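You operate a simulated robot arm through the tools that you are given. There is no shell and no other tool.

Carry out the task below with a simulated robot arm. There is one attempt and no reset: what you move stays moved.

JOB
Put the red tray in the drawer by the table with the blue spoon and the grey fork in it.
Fine: spoon in the spoon bay, fork in the fork bay; leave the other two; shut the drawer.

The check looks at the end state, three seconds after you hand in, the way a careful person would. Anything else that was tipped, shoved, dropped, spilled or broken makes it a failure.

ROBOT AND FRAMES
A 7-joint arm with a two-finger parallel gripper, fixed in place. Base frame: the origin is at the foot of the arm, x ahead of it, y to its left, z up. Units: m, degrees, N and s.
With the tool pointing down near the work surface it reaches from about 0.3 to 0.7 m from the base axis. Its first joint turns from -66.0 to 66.0 degrees. Payload 1.57 kg.
The tool frame sits at the grasp point between the pads (the TCP): z along the fingers, y along the line on which they close. The tips reach 0.03 m beyond it. Largest opening 0.11 m; finger width 0.024, thickness 0.012; the body of the gripper, 0.048 by 0.112 m, starts 0.078 m behind the TCP.
Orientation is that of the tool frame in the base frame, as a unit quaternion [x, y, z, w]. With the fingers straight down and closing along the base's y, the tool's x points along the base's -x, its y along +y and its z along -z.

CONTROLS
- The arm moves only by the tool drive_tool. Its argument "steps" is one flat list of numbers, 7 for each row, row after row: the shift along the base's x, y, z in units of 30 mm (1.0 is 30 mm), then the turn, a rotation vector about the base's x, y, z in units of 5 degrees (1.0 is 5 degrees), then the finger opening in m, from 0 to 0.11. In form: [dx, dy, dz, ax, ay, az, hand, dx, dy, dz, ax, ay, az, hand, ...]. A call has 1 to 20 rows; each row shifts and turns the commanded pose from where the row before left it. A call with a number of a shift or a turn outside -1 to 1 is refused whole. Each row takes 0.2 s and may step no farther than 0.05 m and 8.6 degrees from the row before; otherwise, or with a gripper value out of range, the whole call is refused. A pose out of reach is approached as far as the arm can. The call stops where the force on the tool passes 60 N (or 10 N more than at its start, if that is more) or the arm is blocked; 0.2 s more then pass. Each finger travels about 0.108 m/s and halts on what it meets, pressing with about 28 N; the grip force reading is that of the motor and also rises with nothing between the fingers. The clock runs only during rows and for 0.2 s after the last one: add rows that do not move to give the fingers time. It gives the time, the measured TCP pose, the force on the tool (base axes), the opening and the grip force at its end, in the units of the frame above (readings bear some noise), with the torque about the TCP (base axes, N m) and any sound that the robot's microphone picked up, and new pictures: "show" is both (left out), scene, wrist or none.
- Cameras (640 x 400 px; columns grow to the right, rows downward): "scene" is fixed at [0.1492, -0.3839, 1.4021]; the picture's right is [0.90, -0.44, 0.00], its down [-0.26, -0.53, -0.81] and it looks along [0.36, 0.72, -0.59] (base axes); focal length 322 px, centre (320, 200). "wrist" rides on the gripper at [0.07, 0.016, -0.141] in the tool frame; the picture's right is [-0.23, 0.97, 0.00], its down [-0.86, -0.20, -0.48] and it looks along [-0.47, -0.11, 0.88] (tool axes); focal length 222 px, centre (320, 200). There is no depth. A picture from a camera that has moved, and an enlarged one, comes with that camera's place and axes in the base frame and with its lens.
- enlarge(camera, box): a new picture of the part [left, top, right, bottom] of that camera's present view, enlarged. No time passes.
- hand_in(): hands the job in; it is judged then, once.

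Nothing tells you positions but the pictures and the camera data. Unless the task says otherwise, let go and move clear before handing in.

The tools are called after "Call:" as a command line: name --argument value ..., lists and objects as JSON in quotes. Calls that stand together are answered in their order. drive_tool: Moves the arm, as the interface text tells. Its arguments: {"type":"object","properties":{"steps":{"type":"array"},"show":{"type":"string","enum":["both","scene","wrist","none"]}},"required":["steps"]} The other tools are called the same way: enlarge (camera, box) takes an enlarged picture of a part of a camera's view; hand_in () hands the job in.

At the start:

```text
clock: 0.0
ee_pos: [0.4023, 0.063, 1.11]
orientation: [0.0, 1.0, -0.001, 0.0]
contact_force: [1.6, 0.8, -0.2]
torque: [0.03, 0.0, -0.03]
opening: 0.1101
gripper_force: 0.0
```

scene: 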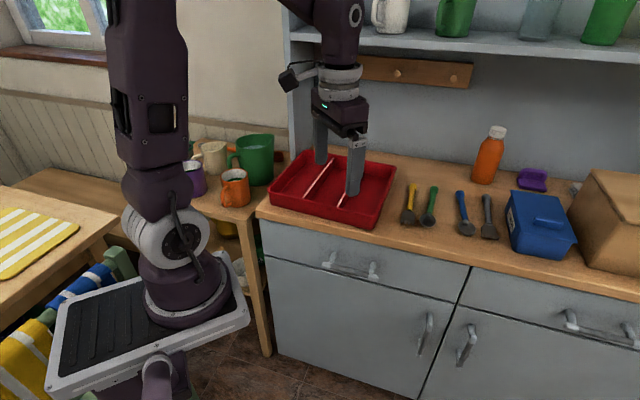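
wrist: 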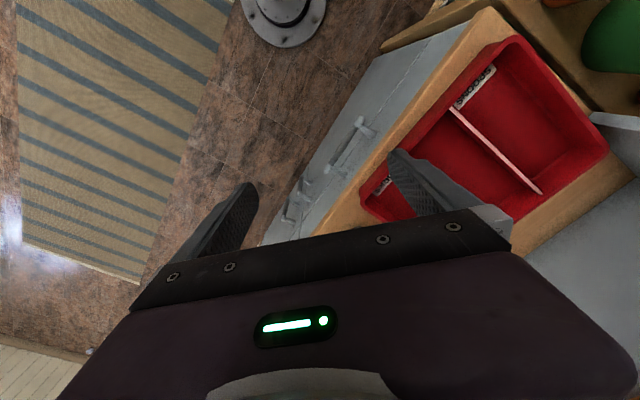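

I see a red divided tray on the counter, four utensils (yellow spoon, green, blue, grey) to its right, and two drawers in the grey counter plus a wooden table at left. I'll enlarge the views to understand the details before moving.

Call:
enlarge --camera "scene" --box '[240, 130, 400, 230]'

Call:
enlarge --camera "scene" --box '[380, 160, 540, 260]'

Call:
enlarge --camera "scene" --box '[240, 200, 480, 350]'

Call:
enlarge --camera "scene" --box '[0, 130, 280, 305]'

Call:
enlarge --camera "wrist" --box '[240, 0, 640, 250]'

Call:
enlarge --camera "scene" --box '[440, 230, 640, 400]'

```text
4.00 times, centred on (320, 180) of scene
camera zoom: at [0.1492, -0.3839, 1.4021], right [0.9, -0.44, 0.0], down [-0.26, -0.53, -0.81], along [0.36, 0.72, -0.59], focal length 1288 px, centre (320, 280)
```

zoom: 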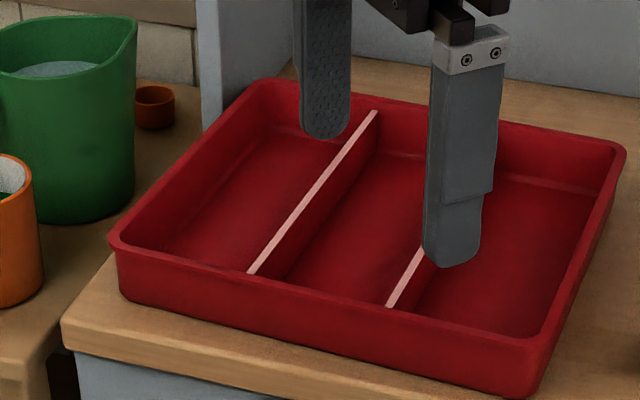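

```text
4.00 times, centred on (460, 210) of scene
camera zoom: at [0.1492, -0.3839, 1.4021], right [0.9, -0.44, 0.0], down [-0.26, -0.53, -0.81], along [0.36, 0.72, -0.59], focal length 1288 px, centre (-240, 160)
```

zoom: 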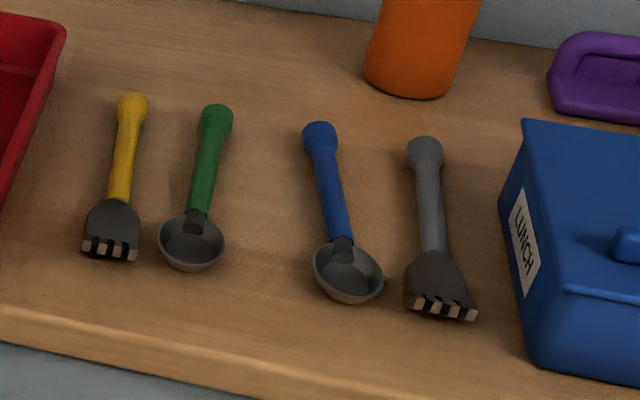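

```text
2.67 times, centred on (360, 275) of scene
camera zoom: at [0.1492, -0.3839, 1.4021], right [0.9, -0.44, 0.0], down [-0.26, -0.53, -0.81], along [0.36, 0.72, -0.59], focal length 859 px, centre (213, 0)
```

zoom: 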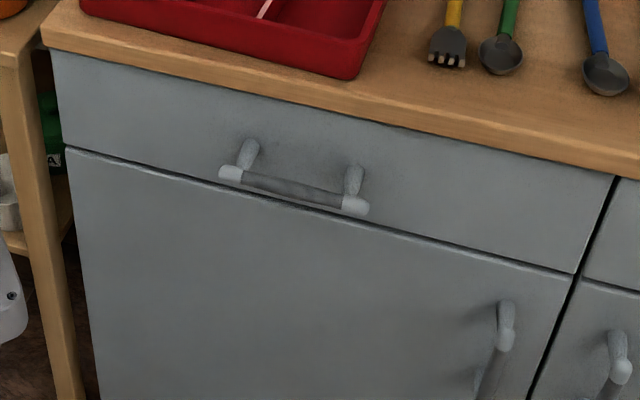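

```text
2.29 times, centred on (140, 218) of scene
camera zoom: at [0.1492, -0.3839, 1.4021], right [0.9, -0.44, 0.0], down [-0.26, -0.53, -0.81], along [0.36, 0.72, -0.59], focal length 736 px, centre (731, 160)
```

zoom: 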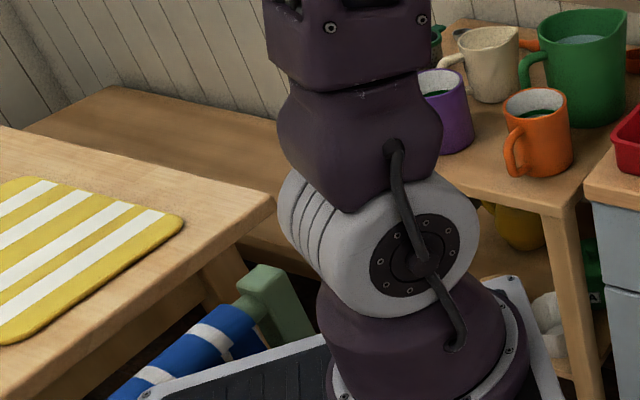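

```text
1.60 times, centred on (440, 125) of wrist
camera zoom: at [0.331, 0.0792, 1.2502], right [0.23, 0.97, 0.0], down [0.86, -0.2, 0.48], along [0.47, -0.11, -0.88], focal length 355 px, centre (128, 320)
```

zoom: 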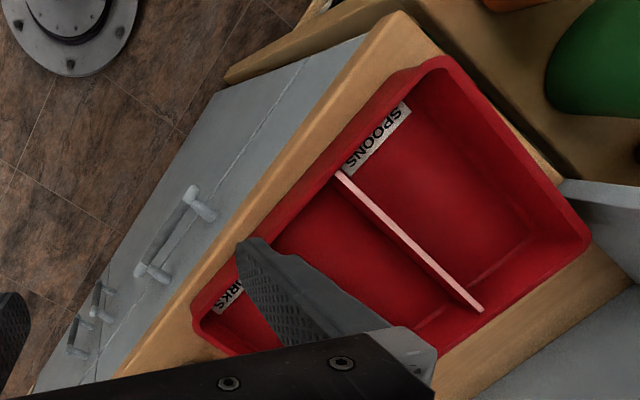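

```text
2.35 times, centred on (540, 315) of scene
camera zoom: at [0.1492, -0.3839, 1.4021], right [0.9, -0.44, 0.0], down [-0.26, -0.53, -0.81], along [0.36, 0.72, -0.59], focal length 758 px, centre (-198, -71)
```

zoom: 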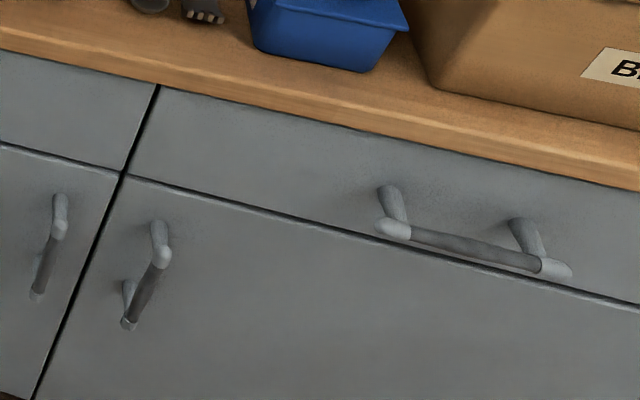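

The triangulated counter runs diagonally (front normal toward the robot), with the tray at about z 0.9 m; the left drawer is the one next to the side table. I'll take a few more enlarged looks at the robot base and the tray labels before moving.

Call:
enlarge --camera "scene" --box '[20, 200, 340, 400]'

Call:
enlarge --camera "wrist" --box '[200, 0, 440, 150]'

Call:
enlarge --camera "wrist" --box '[340, 40, 500, 240]'

```text
2.00 times, centred on (180, 300) of scene
camera zoom: at [0.1492, -0.3839, 1.4021], right [0.9, -0.44, 0.0], down [-0.26, -0.53, -0.81], along [0.36, 0.72, -0.59], focal length 644 px, centre (600, 0)
```

zoom: 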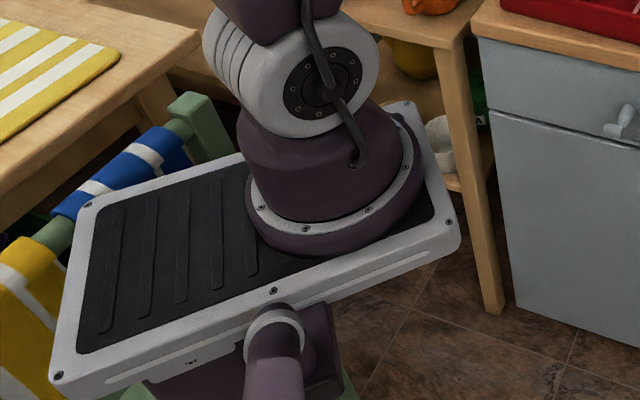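

```text
2.67 times, centred on (320, 75) of wrist
camera zoom: at [0.331, 0.0792, 1.2502], right [0.23, 0.97, 0.0], down [0.86, -0.2, 0.48], along [0.47, -0.11, -0.88], focal length 592 px, centre (320, 533)
```

zoom: 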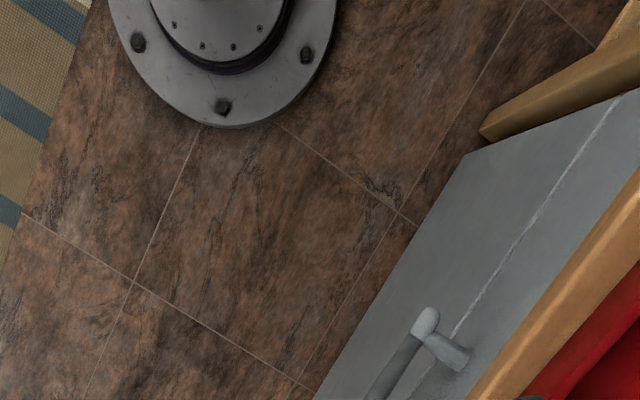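

```text
2.00 times, centred on (420, 140) of wrist
camera zoom: at [0.331, 0.0792, 1.2502], right [0.23, 0.97, 0.0], down [0.86, -0.2, 0.48], along [0.47, -0.11, -0.88], focal length 444 px, centre (120, 320)
```

zoom: 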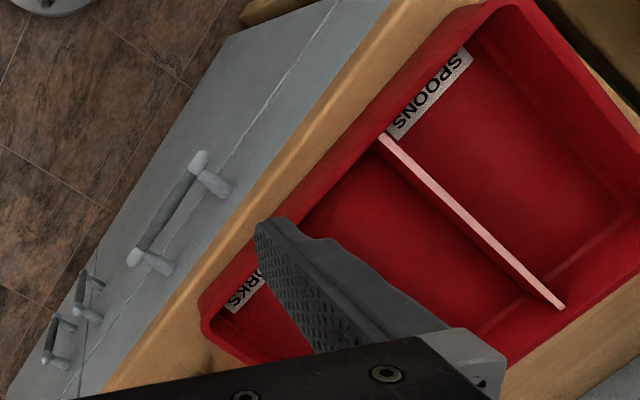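

The handle of the left drawer triangulates to about [0.47, 0.09, 0.756], with the tray at about [0.53, 0.28] on a counter top near z 0.87. I'll turn the gripper so it closes across the handle bar and move in front of it for a closer look.

Call:
drive_tool --steps '[-0.04, -0.16, -0.4, 0, 0, -0.96, 0.08, -0.04, -0.16, -0.4, 0, 0, -0.96, 0.06, -0.04, -0.16, -0.4, 0, 0, -0.96, 0.06, -0.04, -0.16, -0.4, 0, 0, -0.96, 0.06, -0.04, -0.16, -0.4, 0, 0, -0.96, 0.06, -0.04, -0.16, -0.4, 0, 0, -0.96, 0.06, -0.04, -0.16, -0.4, 0, 0, -0.96, 0.06, -0.04, -0.16, -0.4, 0, 0, -0.96, 0.06, -0.04, -0.16, -0.4, 0, 0, -0.96, 0.06, -0.04, -0.16, -0.4, 0, 0, -0.96, 0.06, 0, 0, 0, 0, 0, 0, 0.06]'

```text
clock: 2.4
ee_pos: [0.3887, 0.0147, 0.9895]
orientation: [0.407, 0.913, 0.0, 0.0]
contact_force: [-0.9, 0.2, -0.1]
torque: [0.0, 0.02, -0.04]
opening: 0.0598
gripper_force: 0.0
camera wrist: at [0.3539, 0.0775, 1.1302], right [0.88, 0.48, 0.0], down [0.42, -0.77, 0.48], along [0.23, -0.42, -0.88], focal length 222 px, centre (320, 200)
```

scene: 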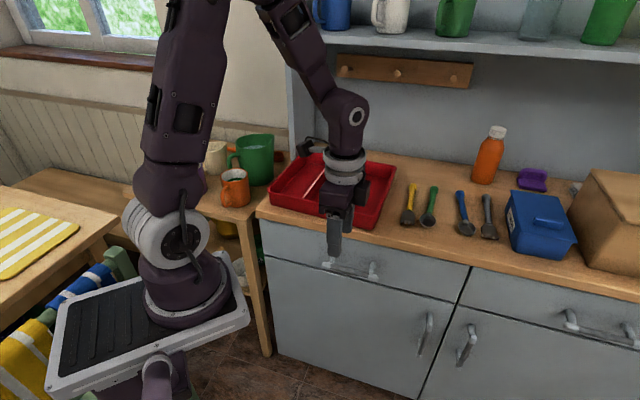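
wrist: 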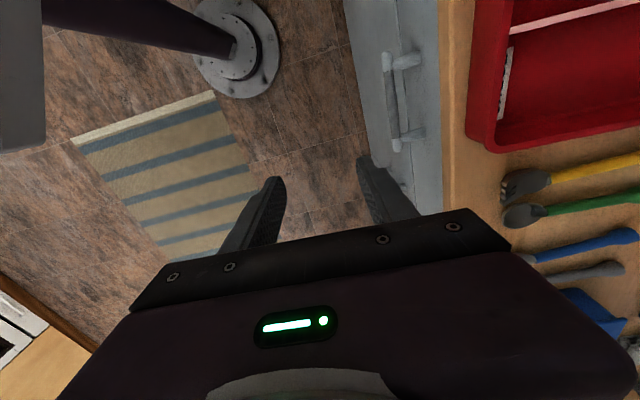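

The gripper is now aligned across the counter's depth direction, hovering left of the handle. I'll enlarge the handle region to measure bar, posts and counter edge.

Call:
enlarge --camera "wrist" --box '[340, 20, 500, 220]'

Call:
enlarge --camera "scene" --box '[280, 200, 440, 300]'

Call:
enlarge --camera "wrist" --box '[440, 0, 640, 340]'

```text
2.00 times, centred on (420, 120) of wrist
camera zoom: at [0.3539, 0.0775, 1.1302], right [0.88, 0.48, 0.0], down [0.42, -0.77, 0.48], along [0.23, -0.42, -0.88], focal length 444 px, centre (120, 360)
```

zoom: 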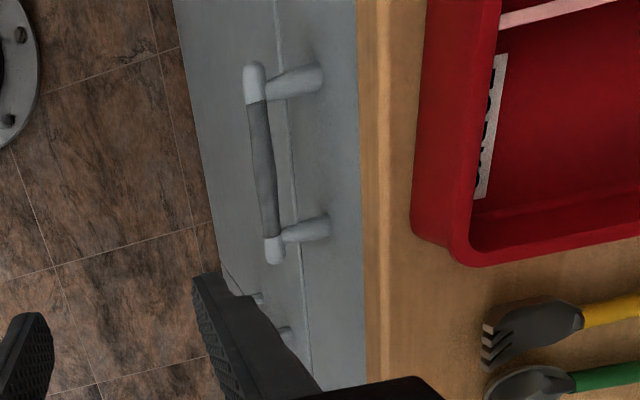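

```text
4.00 times, centred on (360, 250) of scene
camera zoom: at [0.1492, -0.3839, 1.4021], right [0.9, -0.44, 0.0], down [-0.26, -0.53, -0.81], along [0.36, 0.72, -0.59], focal length 1288 px, centre (160, 0)
```

zoom: 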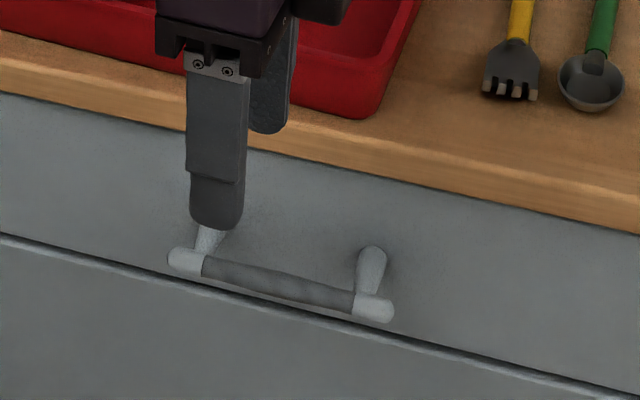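

```text
1.18 times, centred on (540, 170) of wrist
camera zoom: at [0.3539, 0.0775, 1.1302], right [0.88, 0.48, 0.0], down [0.42, -0.77, 0.48], along [0.23, -0.42, -0.88], focal length 261 px, centre (61, 235)
```

zoom: 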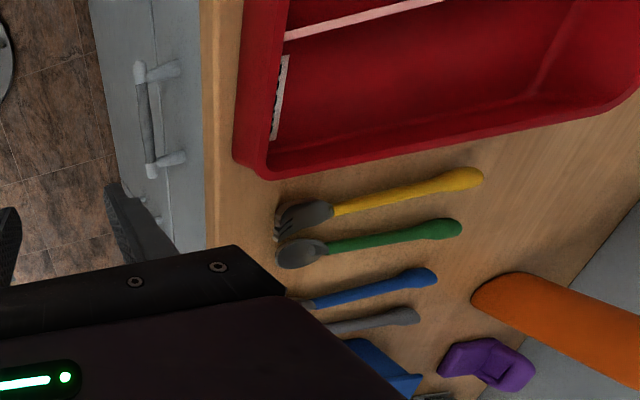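

The handle bar is at e1≈0.414 m out from the base along the counter normal (≈43.5°), z≈0.75, roughly 4.5 cm in front of the drawer face. I'll tilt the gripper ~25° so its body clears the counter edge and go to a pre-grasp pose.

Call:
drive_tool --steps '[0.335, 0.349, -0.93, 0.6884, -0.7254, 0.3, 0.05, 0.335, 0.349, -0.93, 0.6884, -0.7254, 0, 0.04, 0.335, 0.349, -0.93, 0.6884, -0.7254, 0, 0.04, 0.335, 0.349, -0.93, 0.6884, -0.7254, 0, 0.04, 0.335, 0.349, -0.93, 0.6884, -0.7254, 0, 0.04, 0, 0, 0, 0, 0, 0, 0.04]'

```text
clock: 3.8
ee_pos: [0.4404, 0.0672, 0.8493]
orientation: [0.385, 0.897, 0.2, 0.086]
contact_force: [-0.6, 0.1, -1.3]
torque: [-0.02, 0.02, -0.02]
opening: 0.0398
gripper_force: 0.0
camera wrist: at [0.3589, 0.0863, 0.9827], right [0.8, 0.44, 0.41], down [0.31, -0.88, 0.35], along [0.52, -0.15, -0.84], focal length 222 px, centre (320, 200)
```

scene: 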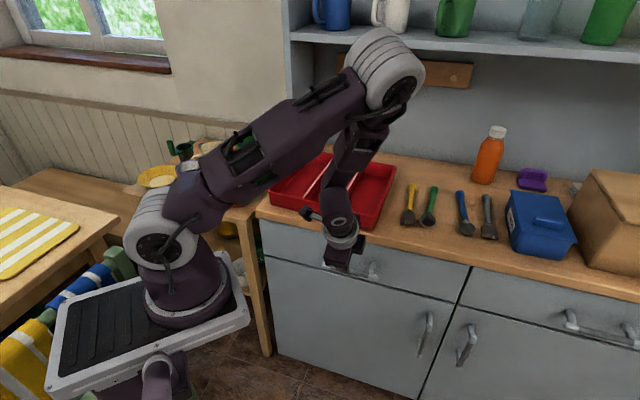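
wrist: 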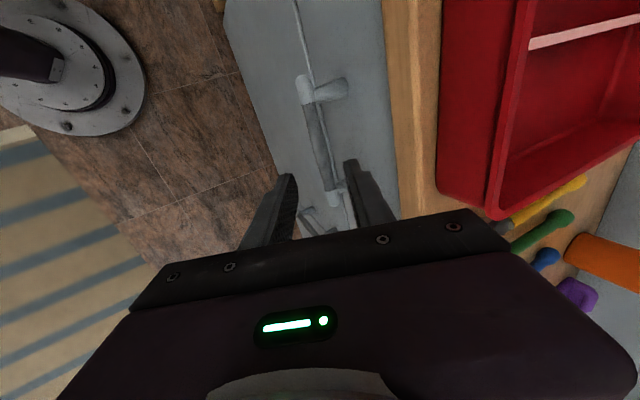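

The fingers now straddle the line of the bar. I'll check alignment closely before going in.

Call:
enlarge --camera "wrist" --box '[240, 50, 440, 250]'

Call:
enlarge --camera "scene" --box '[280, 200, 440, 300]'

```text
2.00 times, centred on (340, 150) of wrist
camera zoom: at [0.3589, 0.0863, 0.9827], right [0.8, 0.44, 0.41], down [0.31, -0.88, 0.35], along [0.52, -0.15, -0.84], focal length 444 px, centre (280, 300)
```

zoom: 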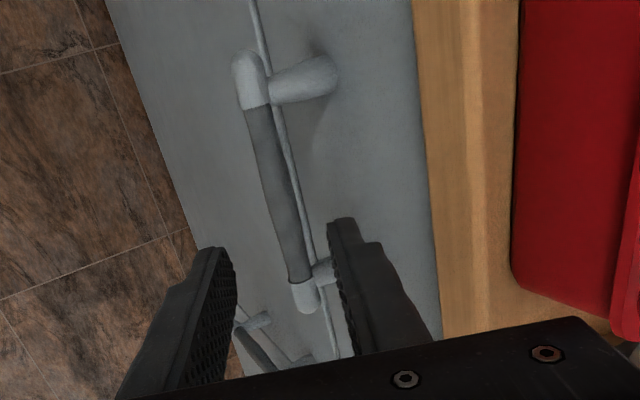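

```text
4.00 times, centred on (360, 250) of scene
camera zoom: at [0.1492, -0.3839, 1.4021], right [0.9, -0.44, 0.0], down [-0.26, -0.53, -0.81], along [0.36, 0.72, -0.59], focal length 1288 px, centre (160, 0)
```

zoom: 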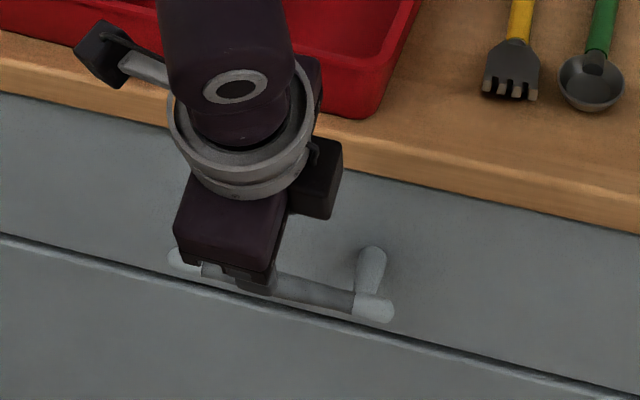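

Alignment is excellent: the predicted tool axis line overlays the bar. I'll advance along the tool axis so the bar sits between the pads.

Call:
drive_tool --steps '[0.225, 0.213, -0.665, 0, 0, 0, 0.04, 0.225, 0.213, -0.665, 0, 0, 0, 0.04, 0.225, 0.213, -0.665, 0, 0, 0, 0.04, 0.225, 0.213, -0.665, 0, 0, 0, 0.04, 0, 0, 0, 0, 0, 0, 0.04]'

```text
clock: 5.0
ee_pos: [0.469, 0.093, 0.7718]
orientation: [0.385, 0.897, 0.199, 0.085]
contact_force: [0.1, -0.9, -0.5]
torque: [-0.01, 0.0, -0.02]
opening: 0.0398
gripper_force: 0.0
camera wrist: at [0.3869, 0.1131, 0.9041], right [0.8, 0.44, 0.41], down [0.31, -0.88, 0.35], along [0.52, -0.15, -0.84], focal length 222 px, centre (320, 200)
```

scene: 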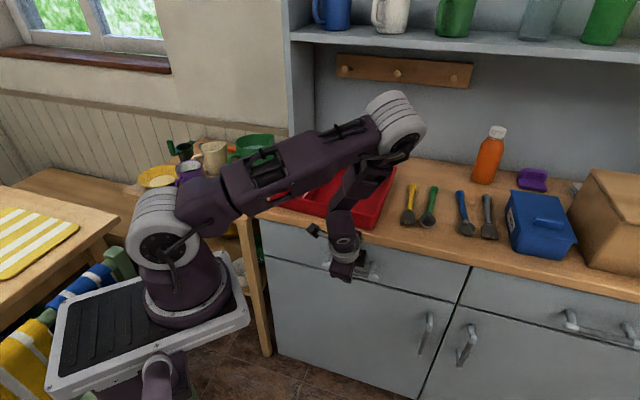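
wrist: 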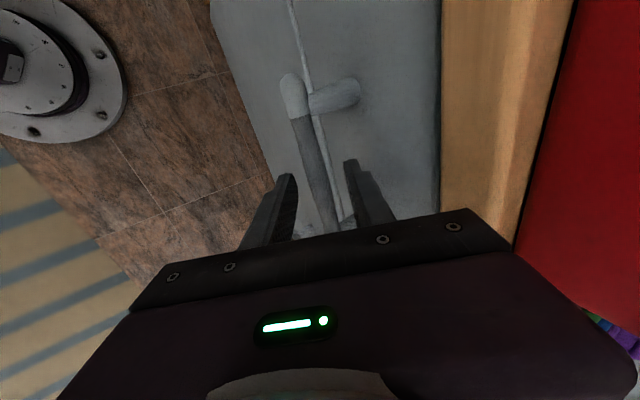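

The bar is between the fingertips; I'll advance another ~14 mm and then close on it.

Call:
drive_tool --steps '[0.143, 0.136, -0.423, 0, 0, 0, 0.04, 0, 0, 0, 0, 0, 0, 0.04, 0, 0, 0, 0, 0, 0, 0.01, 0, 0, 0, 0, 0, 0, 0.01, 0, 0, 0, 0, 0, 0, 0.01]'

```text
clock: 6.2
ee_pos: [0.4716, 0.0961, 0.7567]
orientation: [0.386, 0.897, 0.198, 0.085]
contact_force: [-2.4, -5.6, -11.4]
torque: [-0.41, -0.34, 0.76]
opening: 0.0183
gripper_force: 32.7
camera wrist: at [0.3904, 0.1167, 0.8914], right [0.8, 0.44, 0.41], down [0.31, -0.88, 0.35], along [0.52, -0.15, -0.84], focal length 222 px, centre (320, 200)
```

scene: 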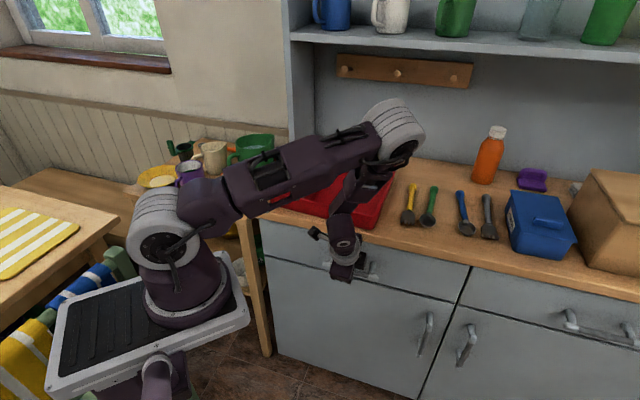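
wrist: 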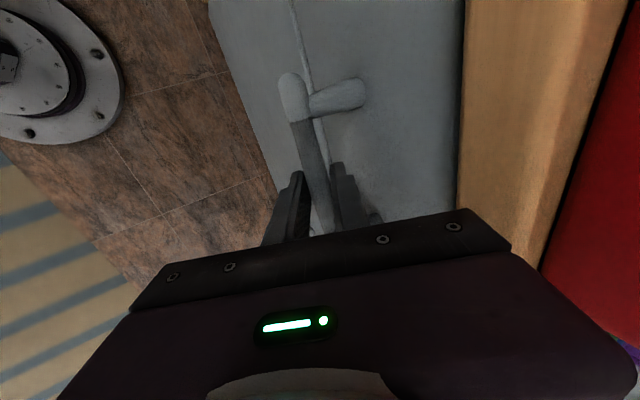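

The bar is gripped (opening 18 mm). Now I'll pull outward along the counter normal, gently at first.

Call:
drive_tool --steps '[-0.242, -0.229, 0, 0, 0, 0, 0.01, -0.242, -0.229, 0, 0, 0, 0, 0.01, -0.242, -0.229, 0, 0, 0, 0, 0.01, -0.242, -0.229, 0, 0, 0, 0, 0.01, -0.242, -0.229, 0, 0, 0, 0, 0.01, -0.242, -0.229, 0, 0, 0, 0, 0.01]'

```text
clock: 7.6
ee_pos: [0.4306, 0.0552, 0.7592]
orientation: [0.384, 0.897, 0.201, 0.086]
contact_force: [6.5, -2.8, 12.8]
torque: [0.14, 0.14, 0.87]
opening: 0.0182
gripper_force: 32.8
camera wrist: at [0.3481, 0.0752, 0.8923], right [0.79, 0.44, 0.42], down [0.31, -0.88, 0.35], along [0.52, -0.15, -0.84], focal length 222 px, centre (320, 200)
```

scene: 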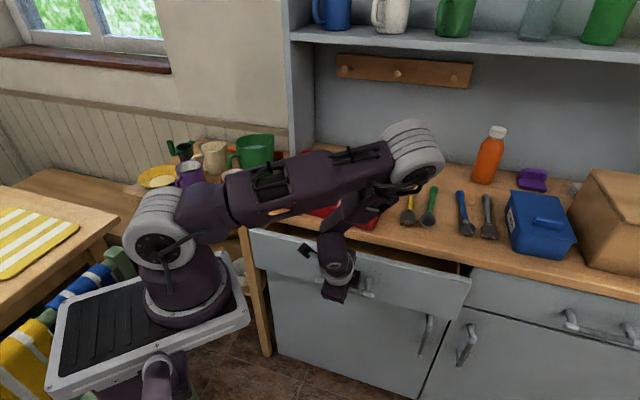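
wrist: 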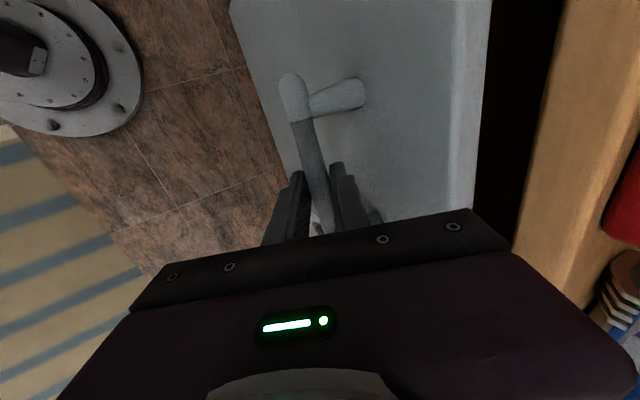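

The drawer slides freely and is open about 6 cm. I'll keep pulling while bringing the gripper back to vertical, since the counter no longer interferes.

Call:
drive_tool --steps '[-0.453, -0.442, 0, -0.694, 0.72, 0, 0.01, -0.453, -0.442, 0, -0.694, 0.72, 0, 0.01, -0.453, -0.442, 0, -0.694, 0.72, 0, 0.01, -0.453, -0.442, 0, -0.694, 0.72, 0, 0.01, -0.453, -0.442, 0, -0.694, 0.72, 0, 0.01]'

```text
clock: 8.8
ee_pos: [0.361, -0.0112, 0.7575]
orientation: [0.395, 0.919, -0.002, 0.004]
contact_force: [15.2, -11.3, 14.2]
torque: [-0.3, -0.46, 0.85]
opening: 0.0183
gripper_force: 33.1
camera wrist: at [0.3237, 0.0524, 0.8972], right [0.86, 0.51, 0.0], down [0.44, -0.76, 0.48], along [0.25, -0.42, -0.88], focal length 222 px, centre (320, 200)
```

scene: 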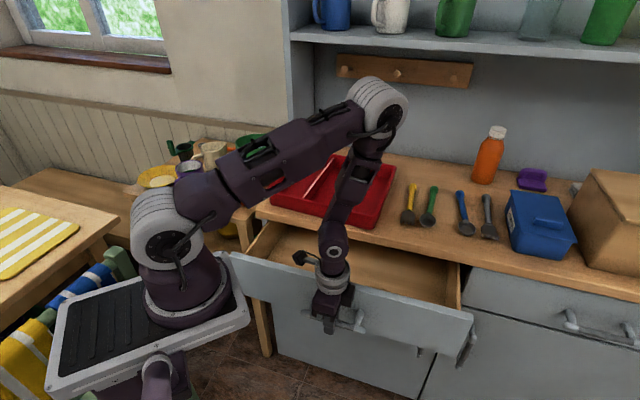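
wrist: 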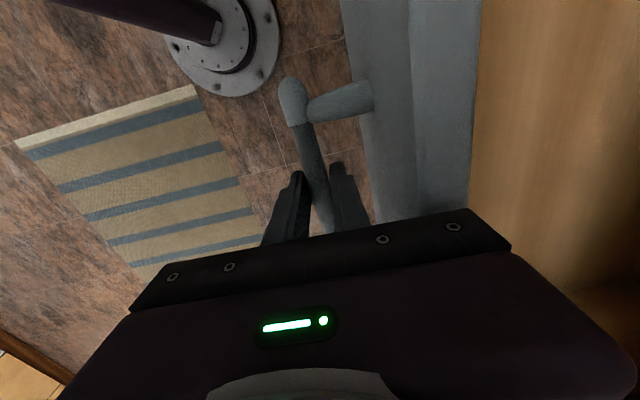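

The drawer is open about 15 cm. Side forces suggest the slide axis is closer to 45°, so I'll correct that; first a look at clearance between the drawer's left corner and the robot's own platform, and the drawer interior.

Call:
enlarge --camera "scene" --box '[180, 200, 420, 350]'

Call:
enlarge --camera "scene" --box '[380, 230, 540, 370]'

```text
2.67 times, centred on (300, 275) of scene
camera zoom: at [0.1493, -0.3841, 1.4021], right [0.9, -0.44, 0.0], down [-0.26, -0.53, -0.81], along [0.36, 0.72, -0.59], focal length 859 px, centre (373, 0)
```

zoom: 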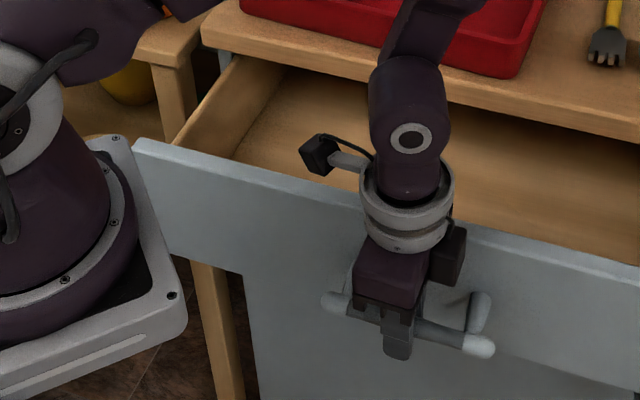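

```text
2.86 times, centred on (460, 300) of scene
camera zoom: at [0.1493, -0.3841, 1.4021], right [0.9, -0.44, 0.0], down [-0.26, -0.53, -0.81], along [0.36, 0.72, -0.59], focal length 920 px, centre (-80, -86)
```

zoom: 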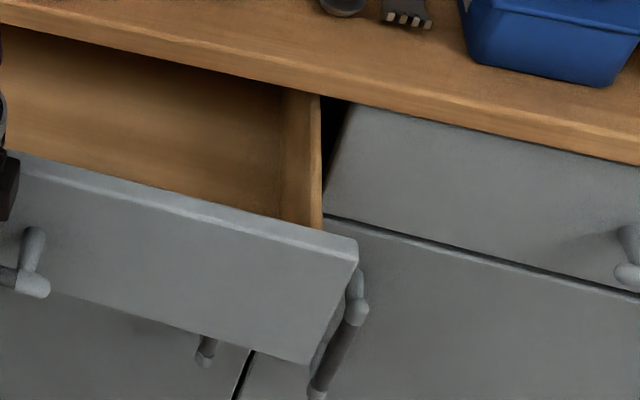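

The drawer interior looks empty and the robot's platform sits well above the drawer's top edge. I'll continue pulling along 45° with a small lateral and yaw correction.

Call:
drive_tool --steps '[-0.424, -0.518, 0, 0, 0, 0.3, 0.01, -0.471, -0.471, 0, 0, 0, 0, 0.01, -0.471, -0.471, 0, 0, 0, 0, 0.01, -0.471, -0.471, 0, 0, 0, 0, 0.01]'

```text
clock: 9.8
ee_pos: [0.3039, -0.0671, 0.7593]
orientation: [0.381, 0.925, 0.001, 0.0]
contact_force: [0.4, 1.0, -21.2]
torque: [0.06, 0.08, -0.25]
opening: 0.0176
gripper_force: 32.7
camera wrist: at [0.266, -0.0055, 0.8989], right [0.85, 0.53, 0.0], down [0.47, -0.75, 0.48], along [0.25, -0.41, -0.88], focal length 222 px, centre (320, 200)
```

scene: 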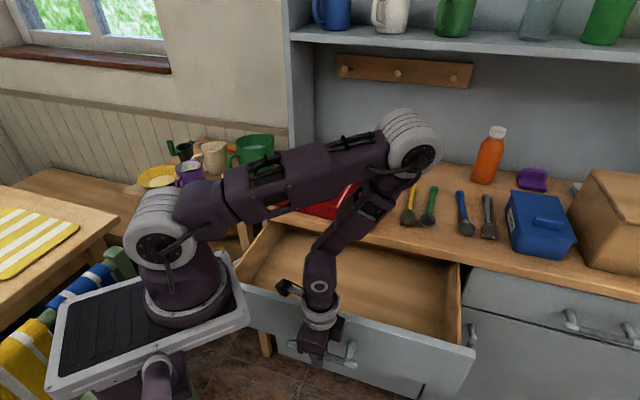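
wrist: 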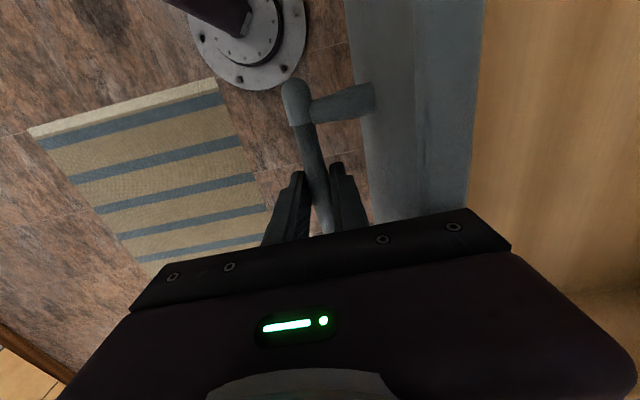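

Side force has vanished, so 45° is right; the drawer is open ~23 cm. I'll pull a few centimeters more.

Call:
drive_tool --steps '[-0.354, -0.354, -0.07, 0, 0, 0, 0.01, -0.354, -0.354, 0, 0, 0, 0, 0.01, -0.354, -0.354, 0, 0, 0, 0, 0.01, -0.354, -0.354, 0, 0, 0, 0, 0.01]'

```text
clock: 10.9
ee_pos: [0.2668, -0.1053, 0.7577]
orientation: [0.377, 0.926, 0.009, 0.004]
contact_force: [3.8, 8.2, 5.3]
torque: [0.09, -0.03, -0.93]
opening: 0.0178
gripper_force: 32.7
stopped in row 4: the force on the tool passed its limit at 65 N (the readings are from after the stop); the commanded pose is now the measured one
camera wrist: at [0.2263, -0.0463, 0.8972], right [0.84, 0.54, 0.02], down [0.47, -0.75, 0.47], along [0.27, -0.39, -0.88], focal length 222 px, centre (320, 200)
```

scene: 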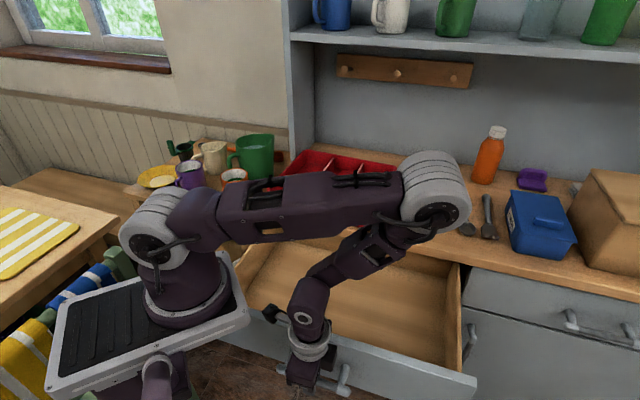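
wrist: 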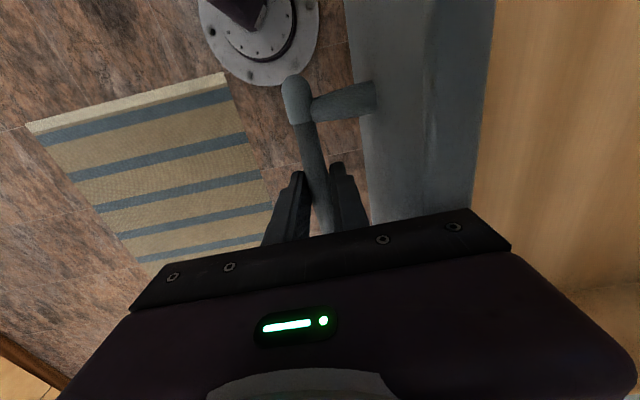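

The drawer hit its end stop at about 29 cm of travel. I'll release the handle, lift straight up, and look at the open drawer and tray.

Call:
drive_tool --steps '[0, 0, 0, 0, 0, 0, 0.045, 0, 0, 0, 0, 0, 0, 0.045, 0, 0, 0.5, 0, 0, 0, 0.045, 0, 0, 1, 0, 0, 0, 0.045, 0, 0, 1, 0, 0, 0, 0.045, 0, 0, 1, 0, 0, 0, 0.045, 0, 0, 1, 0, 0, 0, 0.045, 0, 0, 1, 0, 0, 0, 0.045, 0.3, 0.3, 1, 0, 0, 0, 0.045, 0.3, 0.3, 1, 0, 0, 0, 0.045, 0.3, 0.3, 1, 0, 0, 0, 0.06, 0.3, 0.3, 1, 0, 0, 0, 0.08, 0, 0, 0, 0, 0, 0, 0.08]'

```text
clock: 13.7
ee_pos: [0.3239, -0.0627, 1.0098]
orientation: [0.377, 0.926, 0.006, 0.004]
contact_force: [0.4, 0.6, 1.0]
torque: [-0.02, -0.03, -0.02]
opening: 0.0801
gripper_force: 0.0
out of reach, approached as far as the arm can: row 10, 11, 12
camera wrist: at [0.2834, -0.0035, 1.1497], right [0.84, 0.54, 0.02], down [0.47, -0.74, 0.48], along [0.27, -0.39, -0.88], focal length 222 px, centre (320, 200)
```

scene: 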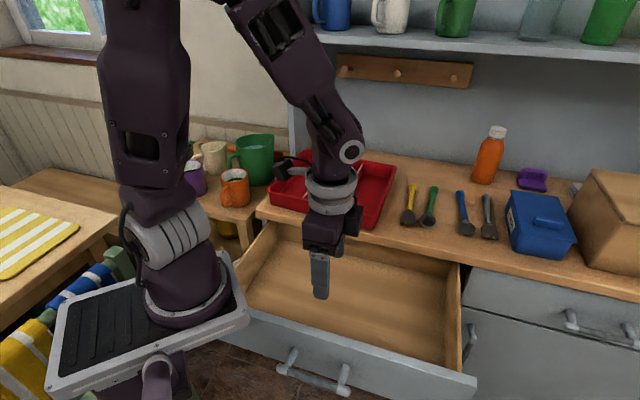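
wrist: 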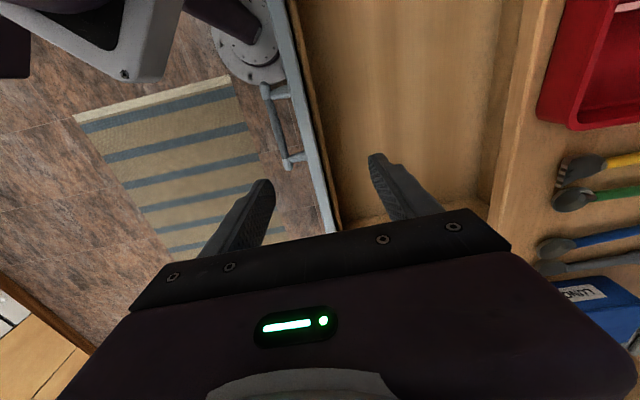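

The drawer is open and empty. Let me measure the drawer opening and the tray in detail.

Call:
enlarge --camera "scene" --box '[220, 210, 500, 390]'

Call:
enlarge --camera "scene" --box '[250, 130, 410, 230]'

Call:
enlarge --camera "wrist" --box '[260, 0, 540, 240]'

```text
2.22 times, centred on (360, 300) of scene
camera zoom: at [0.1492, -0.3838, 1.4021], right [0.9, -0.44, 0.0], down [-0.26, -0.53, -0.81], along [0.36, 0.72, -0.59], focal length 716 px, centre (231, -22)
```

zoom: 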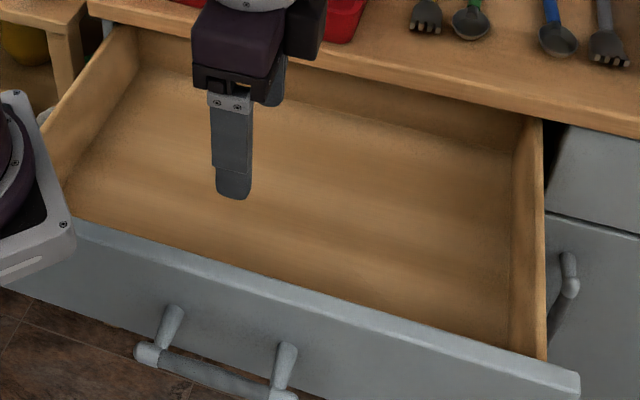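

```text
4.00 times, centred on (330, 180) of scene
camera zoom: at [0.1492, -0.3838, 1.4021], right [0.9, -0.44, 0.0], down [-0.26, -0.53, -0.81], along [0.36, 0.72, -0.59], focal length 1288 px, centre (280, 280)
```

zoom: 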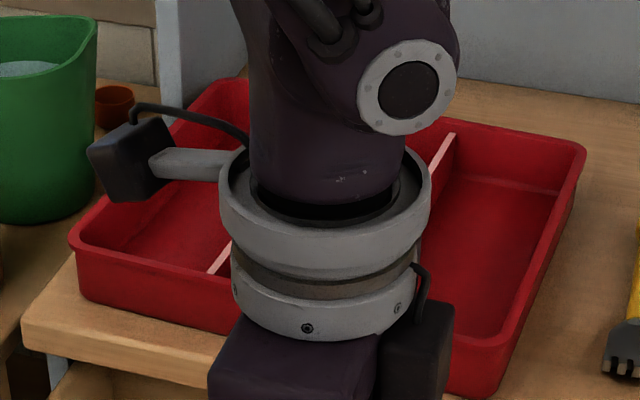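

```text
1.67 times, centred on (400, 120) of wrist
camera zoom: at [0.2834, -0.0035, 1.1497], right [0.84, 0.54, 0.02], down [0.47, -0.74, 0.48], along [0.27, -0.39, -0.88], focal length 370 px, centre (187, 333)
```

zoom: 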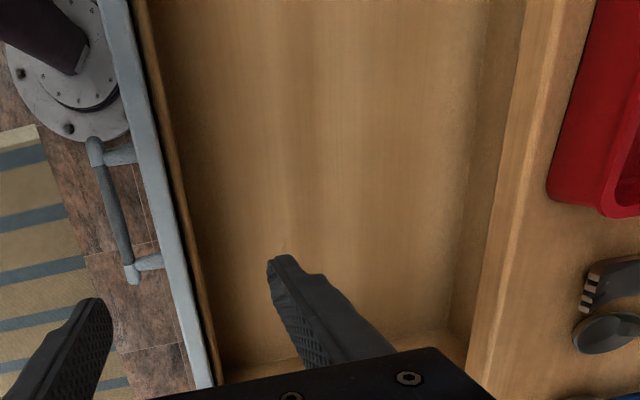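

The drawer box is empty, floor near z 0.70, about 32 cm deep inside though only ~24 cm of it lies clear of the counter edge, so the tray (≈25 cm) will need to go in tilted, back edge under the counter. Next I'll turn the gripper 90° and move over the tray to inspect labels and dividers.

Call:
drive_tool --steps '[0.185, 0.509, 0.037, -0.092, 0.137, 0.99, 0.08, 0.185, 0.509, 0.037, 0, 0, 0.99, 0.08, 0.185, 0.509, 0.037, 0, 0, 0.99, 0.08, 0.185, 0.509, 0.037, 0, 0, 0.99, 0.08, 0.185, 0.509, 0.037, 0, 0, 0.99, 0.08, 0.185, 0.509, 0.037, 0, 0, 0.99, 0.08, 0.185, 0.509, 0.037, 0, 0, 0.99, 0.08, 0.185, 0.509, 0.037, 0, 0, 0.99, 0.08, 0.185, 0.509, 0.037, 0, 0, 0.99, 0.08, 0.185, 0.509, 0.037, 0, 0, 0.99, 0.08, 0.185, 0.509, 0.037, 0, 0, 0.99, 0.08, 0.185, 0.509, 0.037, 0, 0, 0.99, 0.08, 0.185, 0.509, 0.037, 0, 0, 0.99, 0.08, 0.185, 0.509, 0.037, 0, 0, 0.99, 0.08, 0.185, 0.509, 0.037, 0, 0, 0.99, 0.08, 0.185, 0.509, 0.037, 0, 0, 0.99, 0.08, 0.185, 0.509, 0.037, 0, 0, 0.99, 0.08, 0.185, 0.509, 0.037, 0, 0, 0.99, 0.08, 0, 0, 0, 0, 0, 0, 0.08]'

```text
clock: 17.7
ee_pos: [0.4227, 0.2112, 1.0308]
orientation: [-0.382, 0.924, 0.001, -0.002]
contact_force: [0.0, 0.3, 0.8]
torque: [-0.01, 0.0, -0.05]
opening: 0.0799
gripper_force: 0.1
camera wrist: at [0.3625, 0.173, 1.1721], right [-0.53, 0.85, 0.0], down [0.75, 0.46, 0.47], along [0.4, 0.25, -0.88], focal length 222 px, centre (320, 200)
```

scene: 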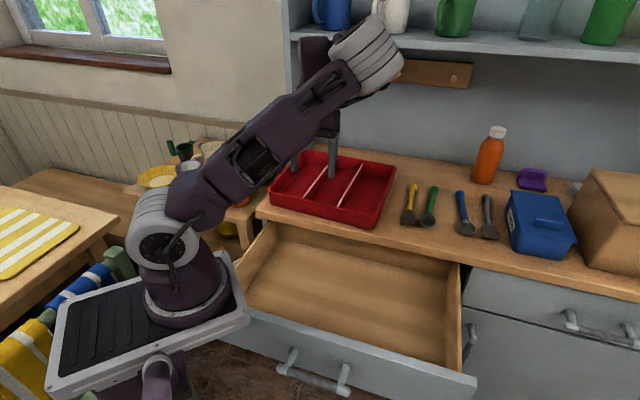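
wrist: 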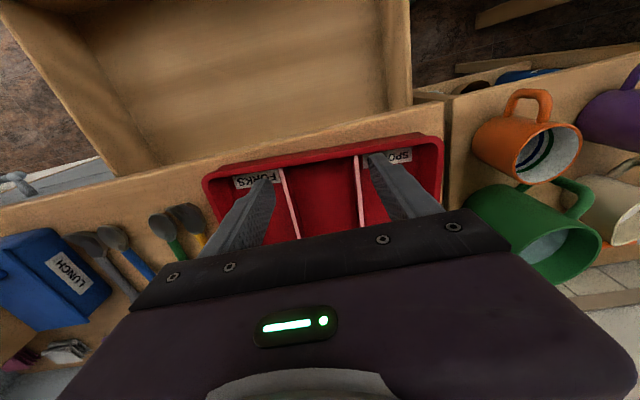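

Now I can see the tray clearly: FORKS bay on the right (scene view), SPOONS on the left. I'll enlarge for exact divider positions.

Call:
enlarge --camera "wrist" --box '[190, 110, 460, 260]'

Call:
enlarge --camera "scene" --box '[250, 130, 410, 240]'

Call:
enlarge --camera "scene" --box '[220, 210, 500, 390]'

```text
2.37 times, centred on (325, 185) of wrist
camera zoom: at [0.3625, 0.173, 1.1721], right [-0.53, 0.85, 0.0], down [0.75, 0.46, 0.47], along [0.4, 0.25, -0.88], focal length 526 px, centre (308, 236)
```

zoom: 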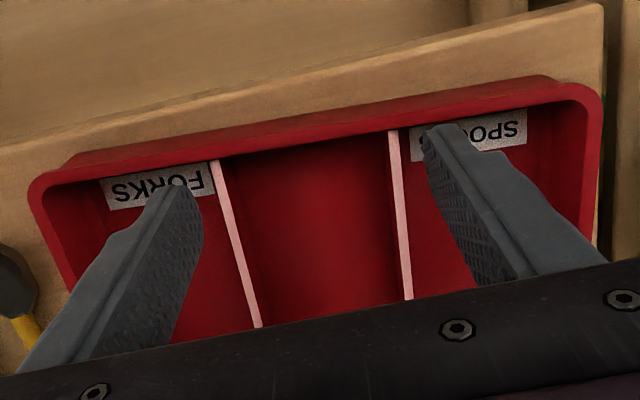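

```text
3.64 times, centred on (330, 185) of scene
camera zoom: at [0.1492, -0.3838, 1.4021], right [0.9, -0.44, 0.0], down [-0.26, -0.53, -0.81], along [0.36, 0.72, -0.59], focal length 1171 px, centre (284, 254)
```

zoom: 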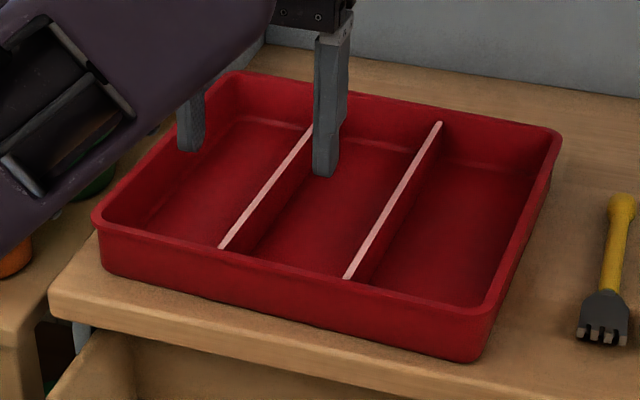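

```text
2.22 times, centred on (360, 300) of scene
camera zoom: at [0.1492, -0.3838, 1.4021], right [0.9, -0.44, 0.0], down [-0.26, -0.53, -0.81], along [0.36, 0.72, -0.59], focal length 716 px, centre (231, -22)
```

zoom: 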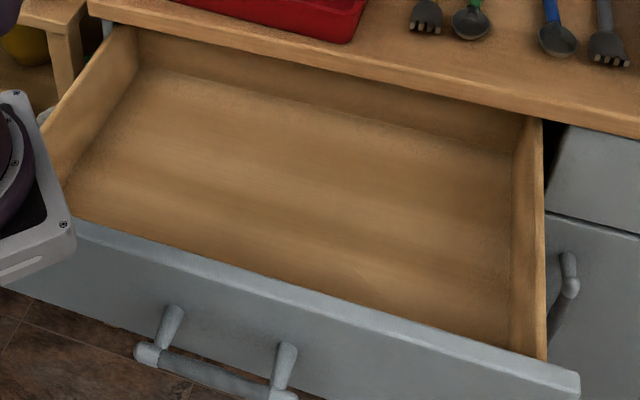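

Dividers' tops triangulate to z≈0.903, tray yaw ≈41.5°, right divider midpoint ≈[0.566, 0.262]. I'll hover over that divider with matching yaw and verify before descending.

Call:
drive_tool --steps '[0.955, 0.339, -0.3, 0, 0, -0.136, 0.065, 0.955, 0.339, -0.3, 0, 0, -0.136, 0.065, 0.955, 0.339, -0.3, 0, 0, -0.136, 0.065, 0.955, 0.339, -0.3, 0, 0, -0.136, 0.065, 0.955, 0.339, -0.3, 0, 0, -0.136, 0.065, 0, 0, 0, 0, 0, 0, 0.065]'

```text
clock: 19.1
ee_pos: [0.5662, 0.261, 0.9821]
orientation: [-0.354, 0.935, 0.001, -0.002]
contact_force: [-0.2, -0.2, 0.1]
torque: [0.0, 0.02, 0.0]
opening: 0.0647
gripper_force: 0.0
camera wrist: at [0.5025, 0.2278, 1.1231], right [-0.47, 0.88, 0.0], down [0.78, 0.42, 0.47], along [0.42, 0.23, -0.88], focal length 222 px, centre (320, 200)
```

scene: 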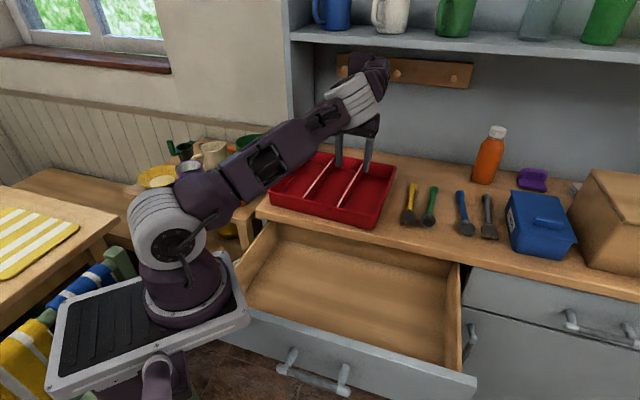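
wrist: 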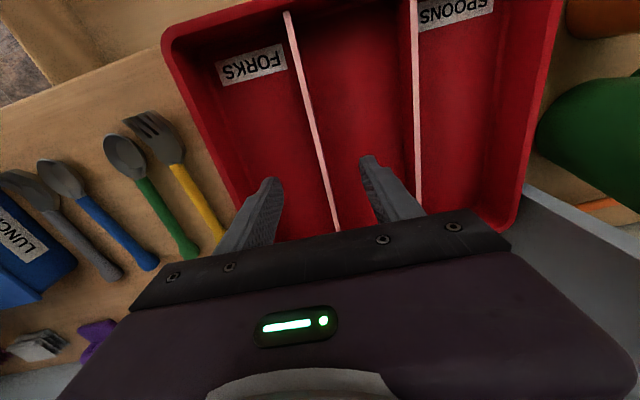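

The divider lines up exactly with the tool's x-axis. Descending so the pads straddle the divider, stopping just above the tray floor.

Call:
drive_tool --steps '[0, 0, -0.6, 0, 0, 0, 0.06, 0, 0, -0.6, 0, 0, 0, 0.06, 0, 0, -0.6, 0, 0, 0, 0.06, 0, 0, -0.4, 0, 0, 0, 0.06, 0, 0, 0, 0, 0, 0, 0.06]'

Call:
enlarge --camera "scene" --box '[250, 120, 410, 230]'

```text
clock: 20.3
ee_pos: [0.5685, 0.26, 0.9189]
orientation: [-0.354, 0.935, 0.001, -0.002]
contact_force: [-0.4, 0.8, -0.4]
torque: [0.03, 0.01, -0.02]
opening: 0.06
gripper_force: 0.1
camera wrist: at [0.5049, 0.227, 1.0595], right [-0.47, 0.88, 0.0], down [0.78, 0.42, 0.48], along [0.42, 0.23, -0.88], focal length 222 px, centre (320, 200)
```

scene: 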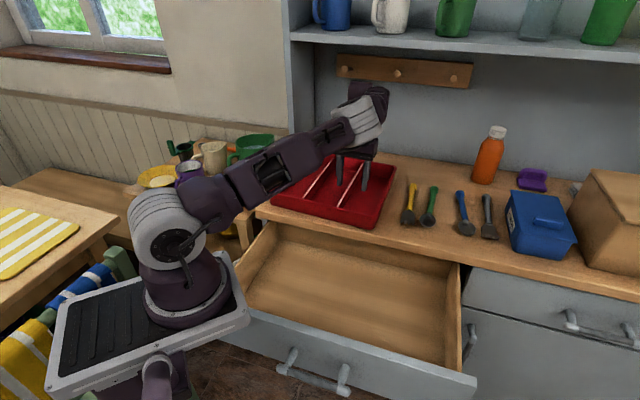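
wrist: 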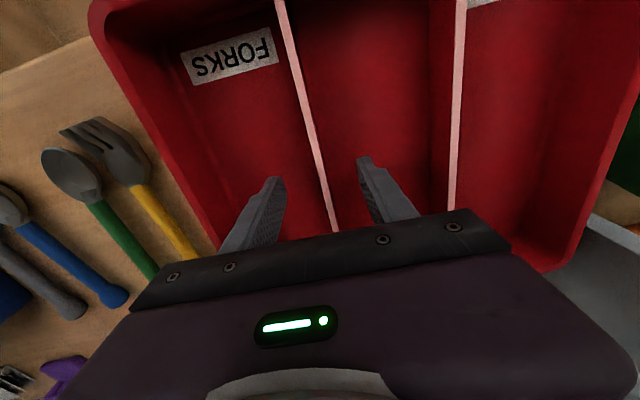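

```text
3.64 times, centred on (330, 175) of scene
camera zoom: at [0.1492, -0.3839, 1.4021], right [0.9, -0.44, 0.0], down [-0.26, -0.53, -0.81], along [0.36, 0.72, -0.59], focal length 1171 px, centre (284, 291)
```

zoom: 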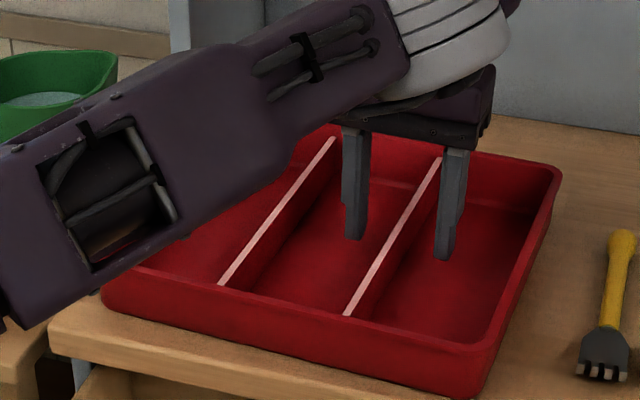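

Fingers straddle the divider without contact. I'll lower another 8 mm gently and close.

Call:
drive_tool --steps '[0, 0, -0.13, 0, 0, 0, 0.06, 0, 0, -0.13, 0, 0, 0, 0.06, 0, 0, 0, 0, 0, 0, 0.06]' --show "none"

```text
clock: 21.1
ee_pos: [0.5672, 0.2622, 0.9121]
orientation: [-0.353, 0.936, 0.001, -0.003]
contact_force: [0.3, -0.4, 0.1]
torque: [0.01, 0.0, 0.03]
opening: 0.0599
gripper_force: 0.1
```

No contact. Now closing on the divider.

Call:
drive_tool --steps '[0, 0, 0, 0, 0, 0, 0.03, 0, 0, 0, 0, 0, 0, 0.0, 0, 0, 0, 0, 0, 0, 0.0, 0, 0, 0, 0, 0, 0, 0.0]'

```text
clock: 22.1
ee_pos: [0.566, 0.2625, 0.9116]
orientation: [-0.354, 0.935, 0.001, -0.002]
contact_force: [-2.1, 1.7, 0.2]
torque: [-0.16, -0.02, 0.09]
opening: 0.0046
gripper_force: 25.0
camera wrist: at [0.5035, 0.2279, 1.0516], right [-0.47, 0.88, 0.0], down [0.78, 0.42, 0.47], along [0.42, 0.23, -0.88], focal length 222 px, centre (320, 200)
```

scene: 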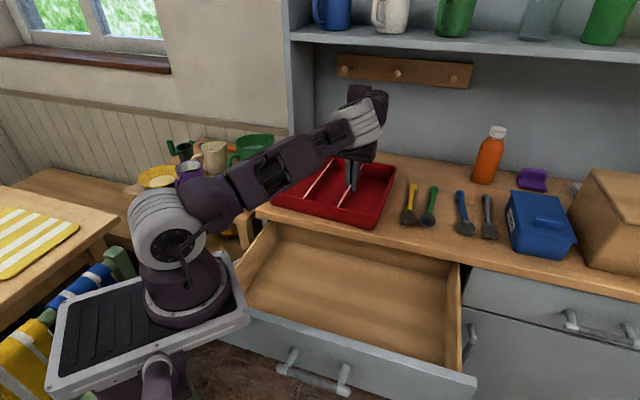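
wrist: 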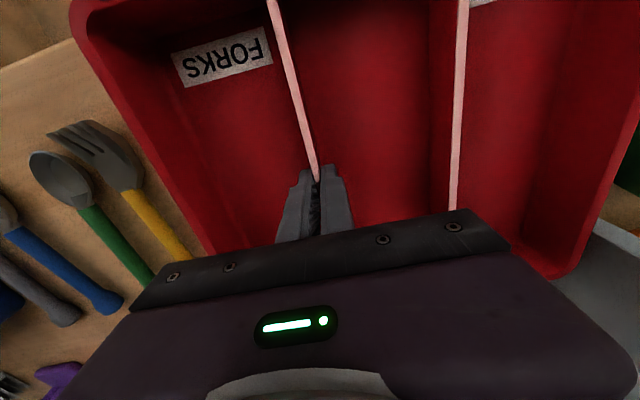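

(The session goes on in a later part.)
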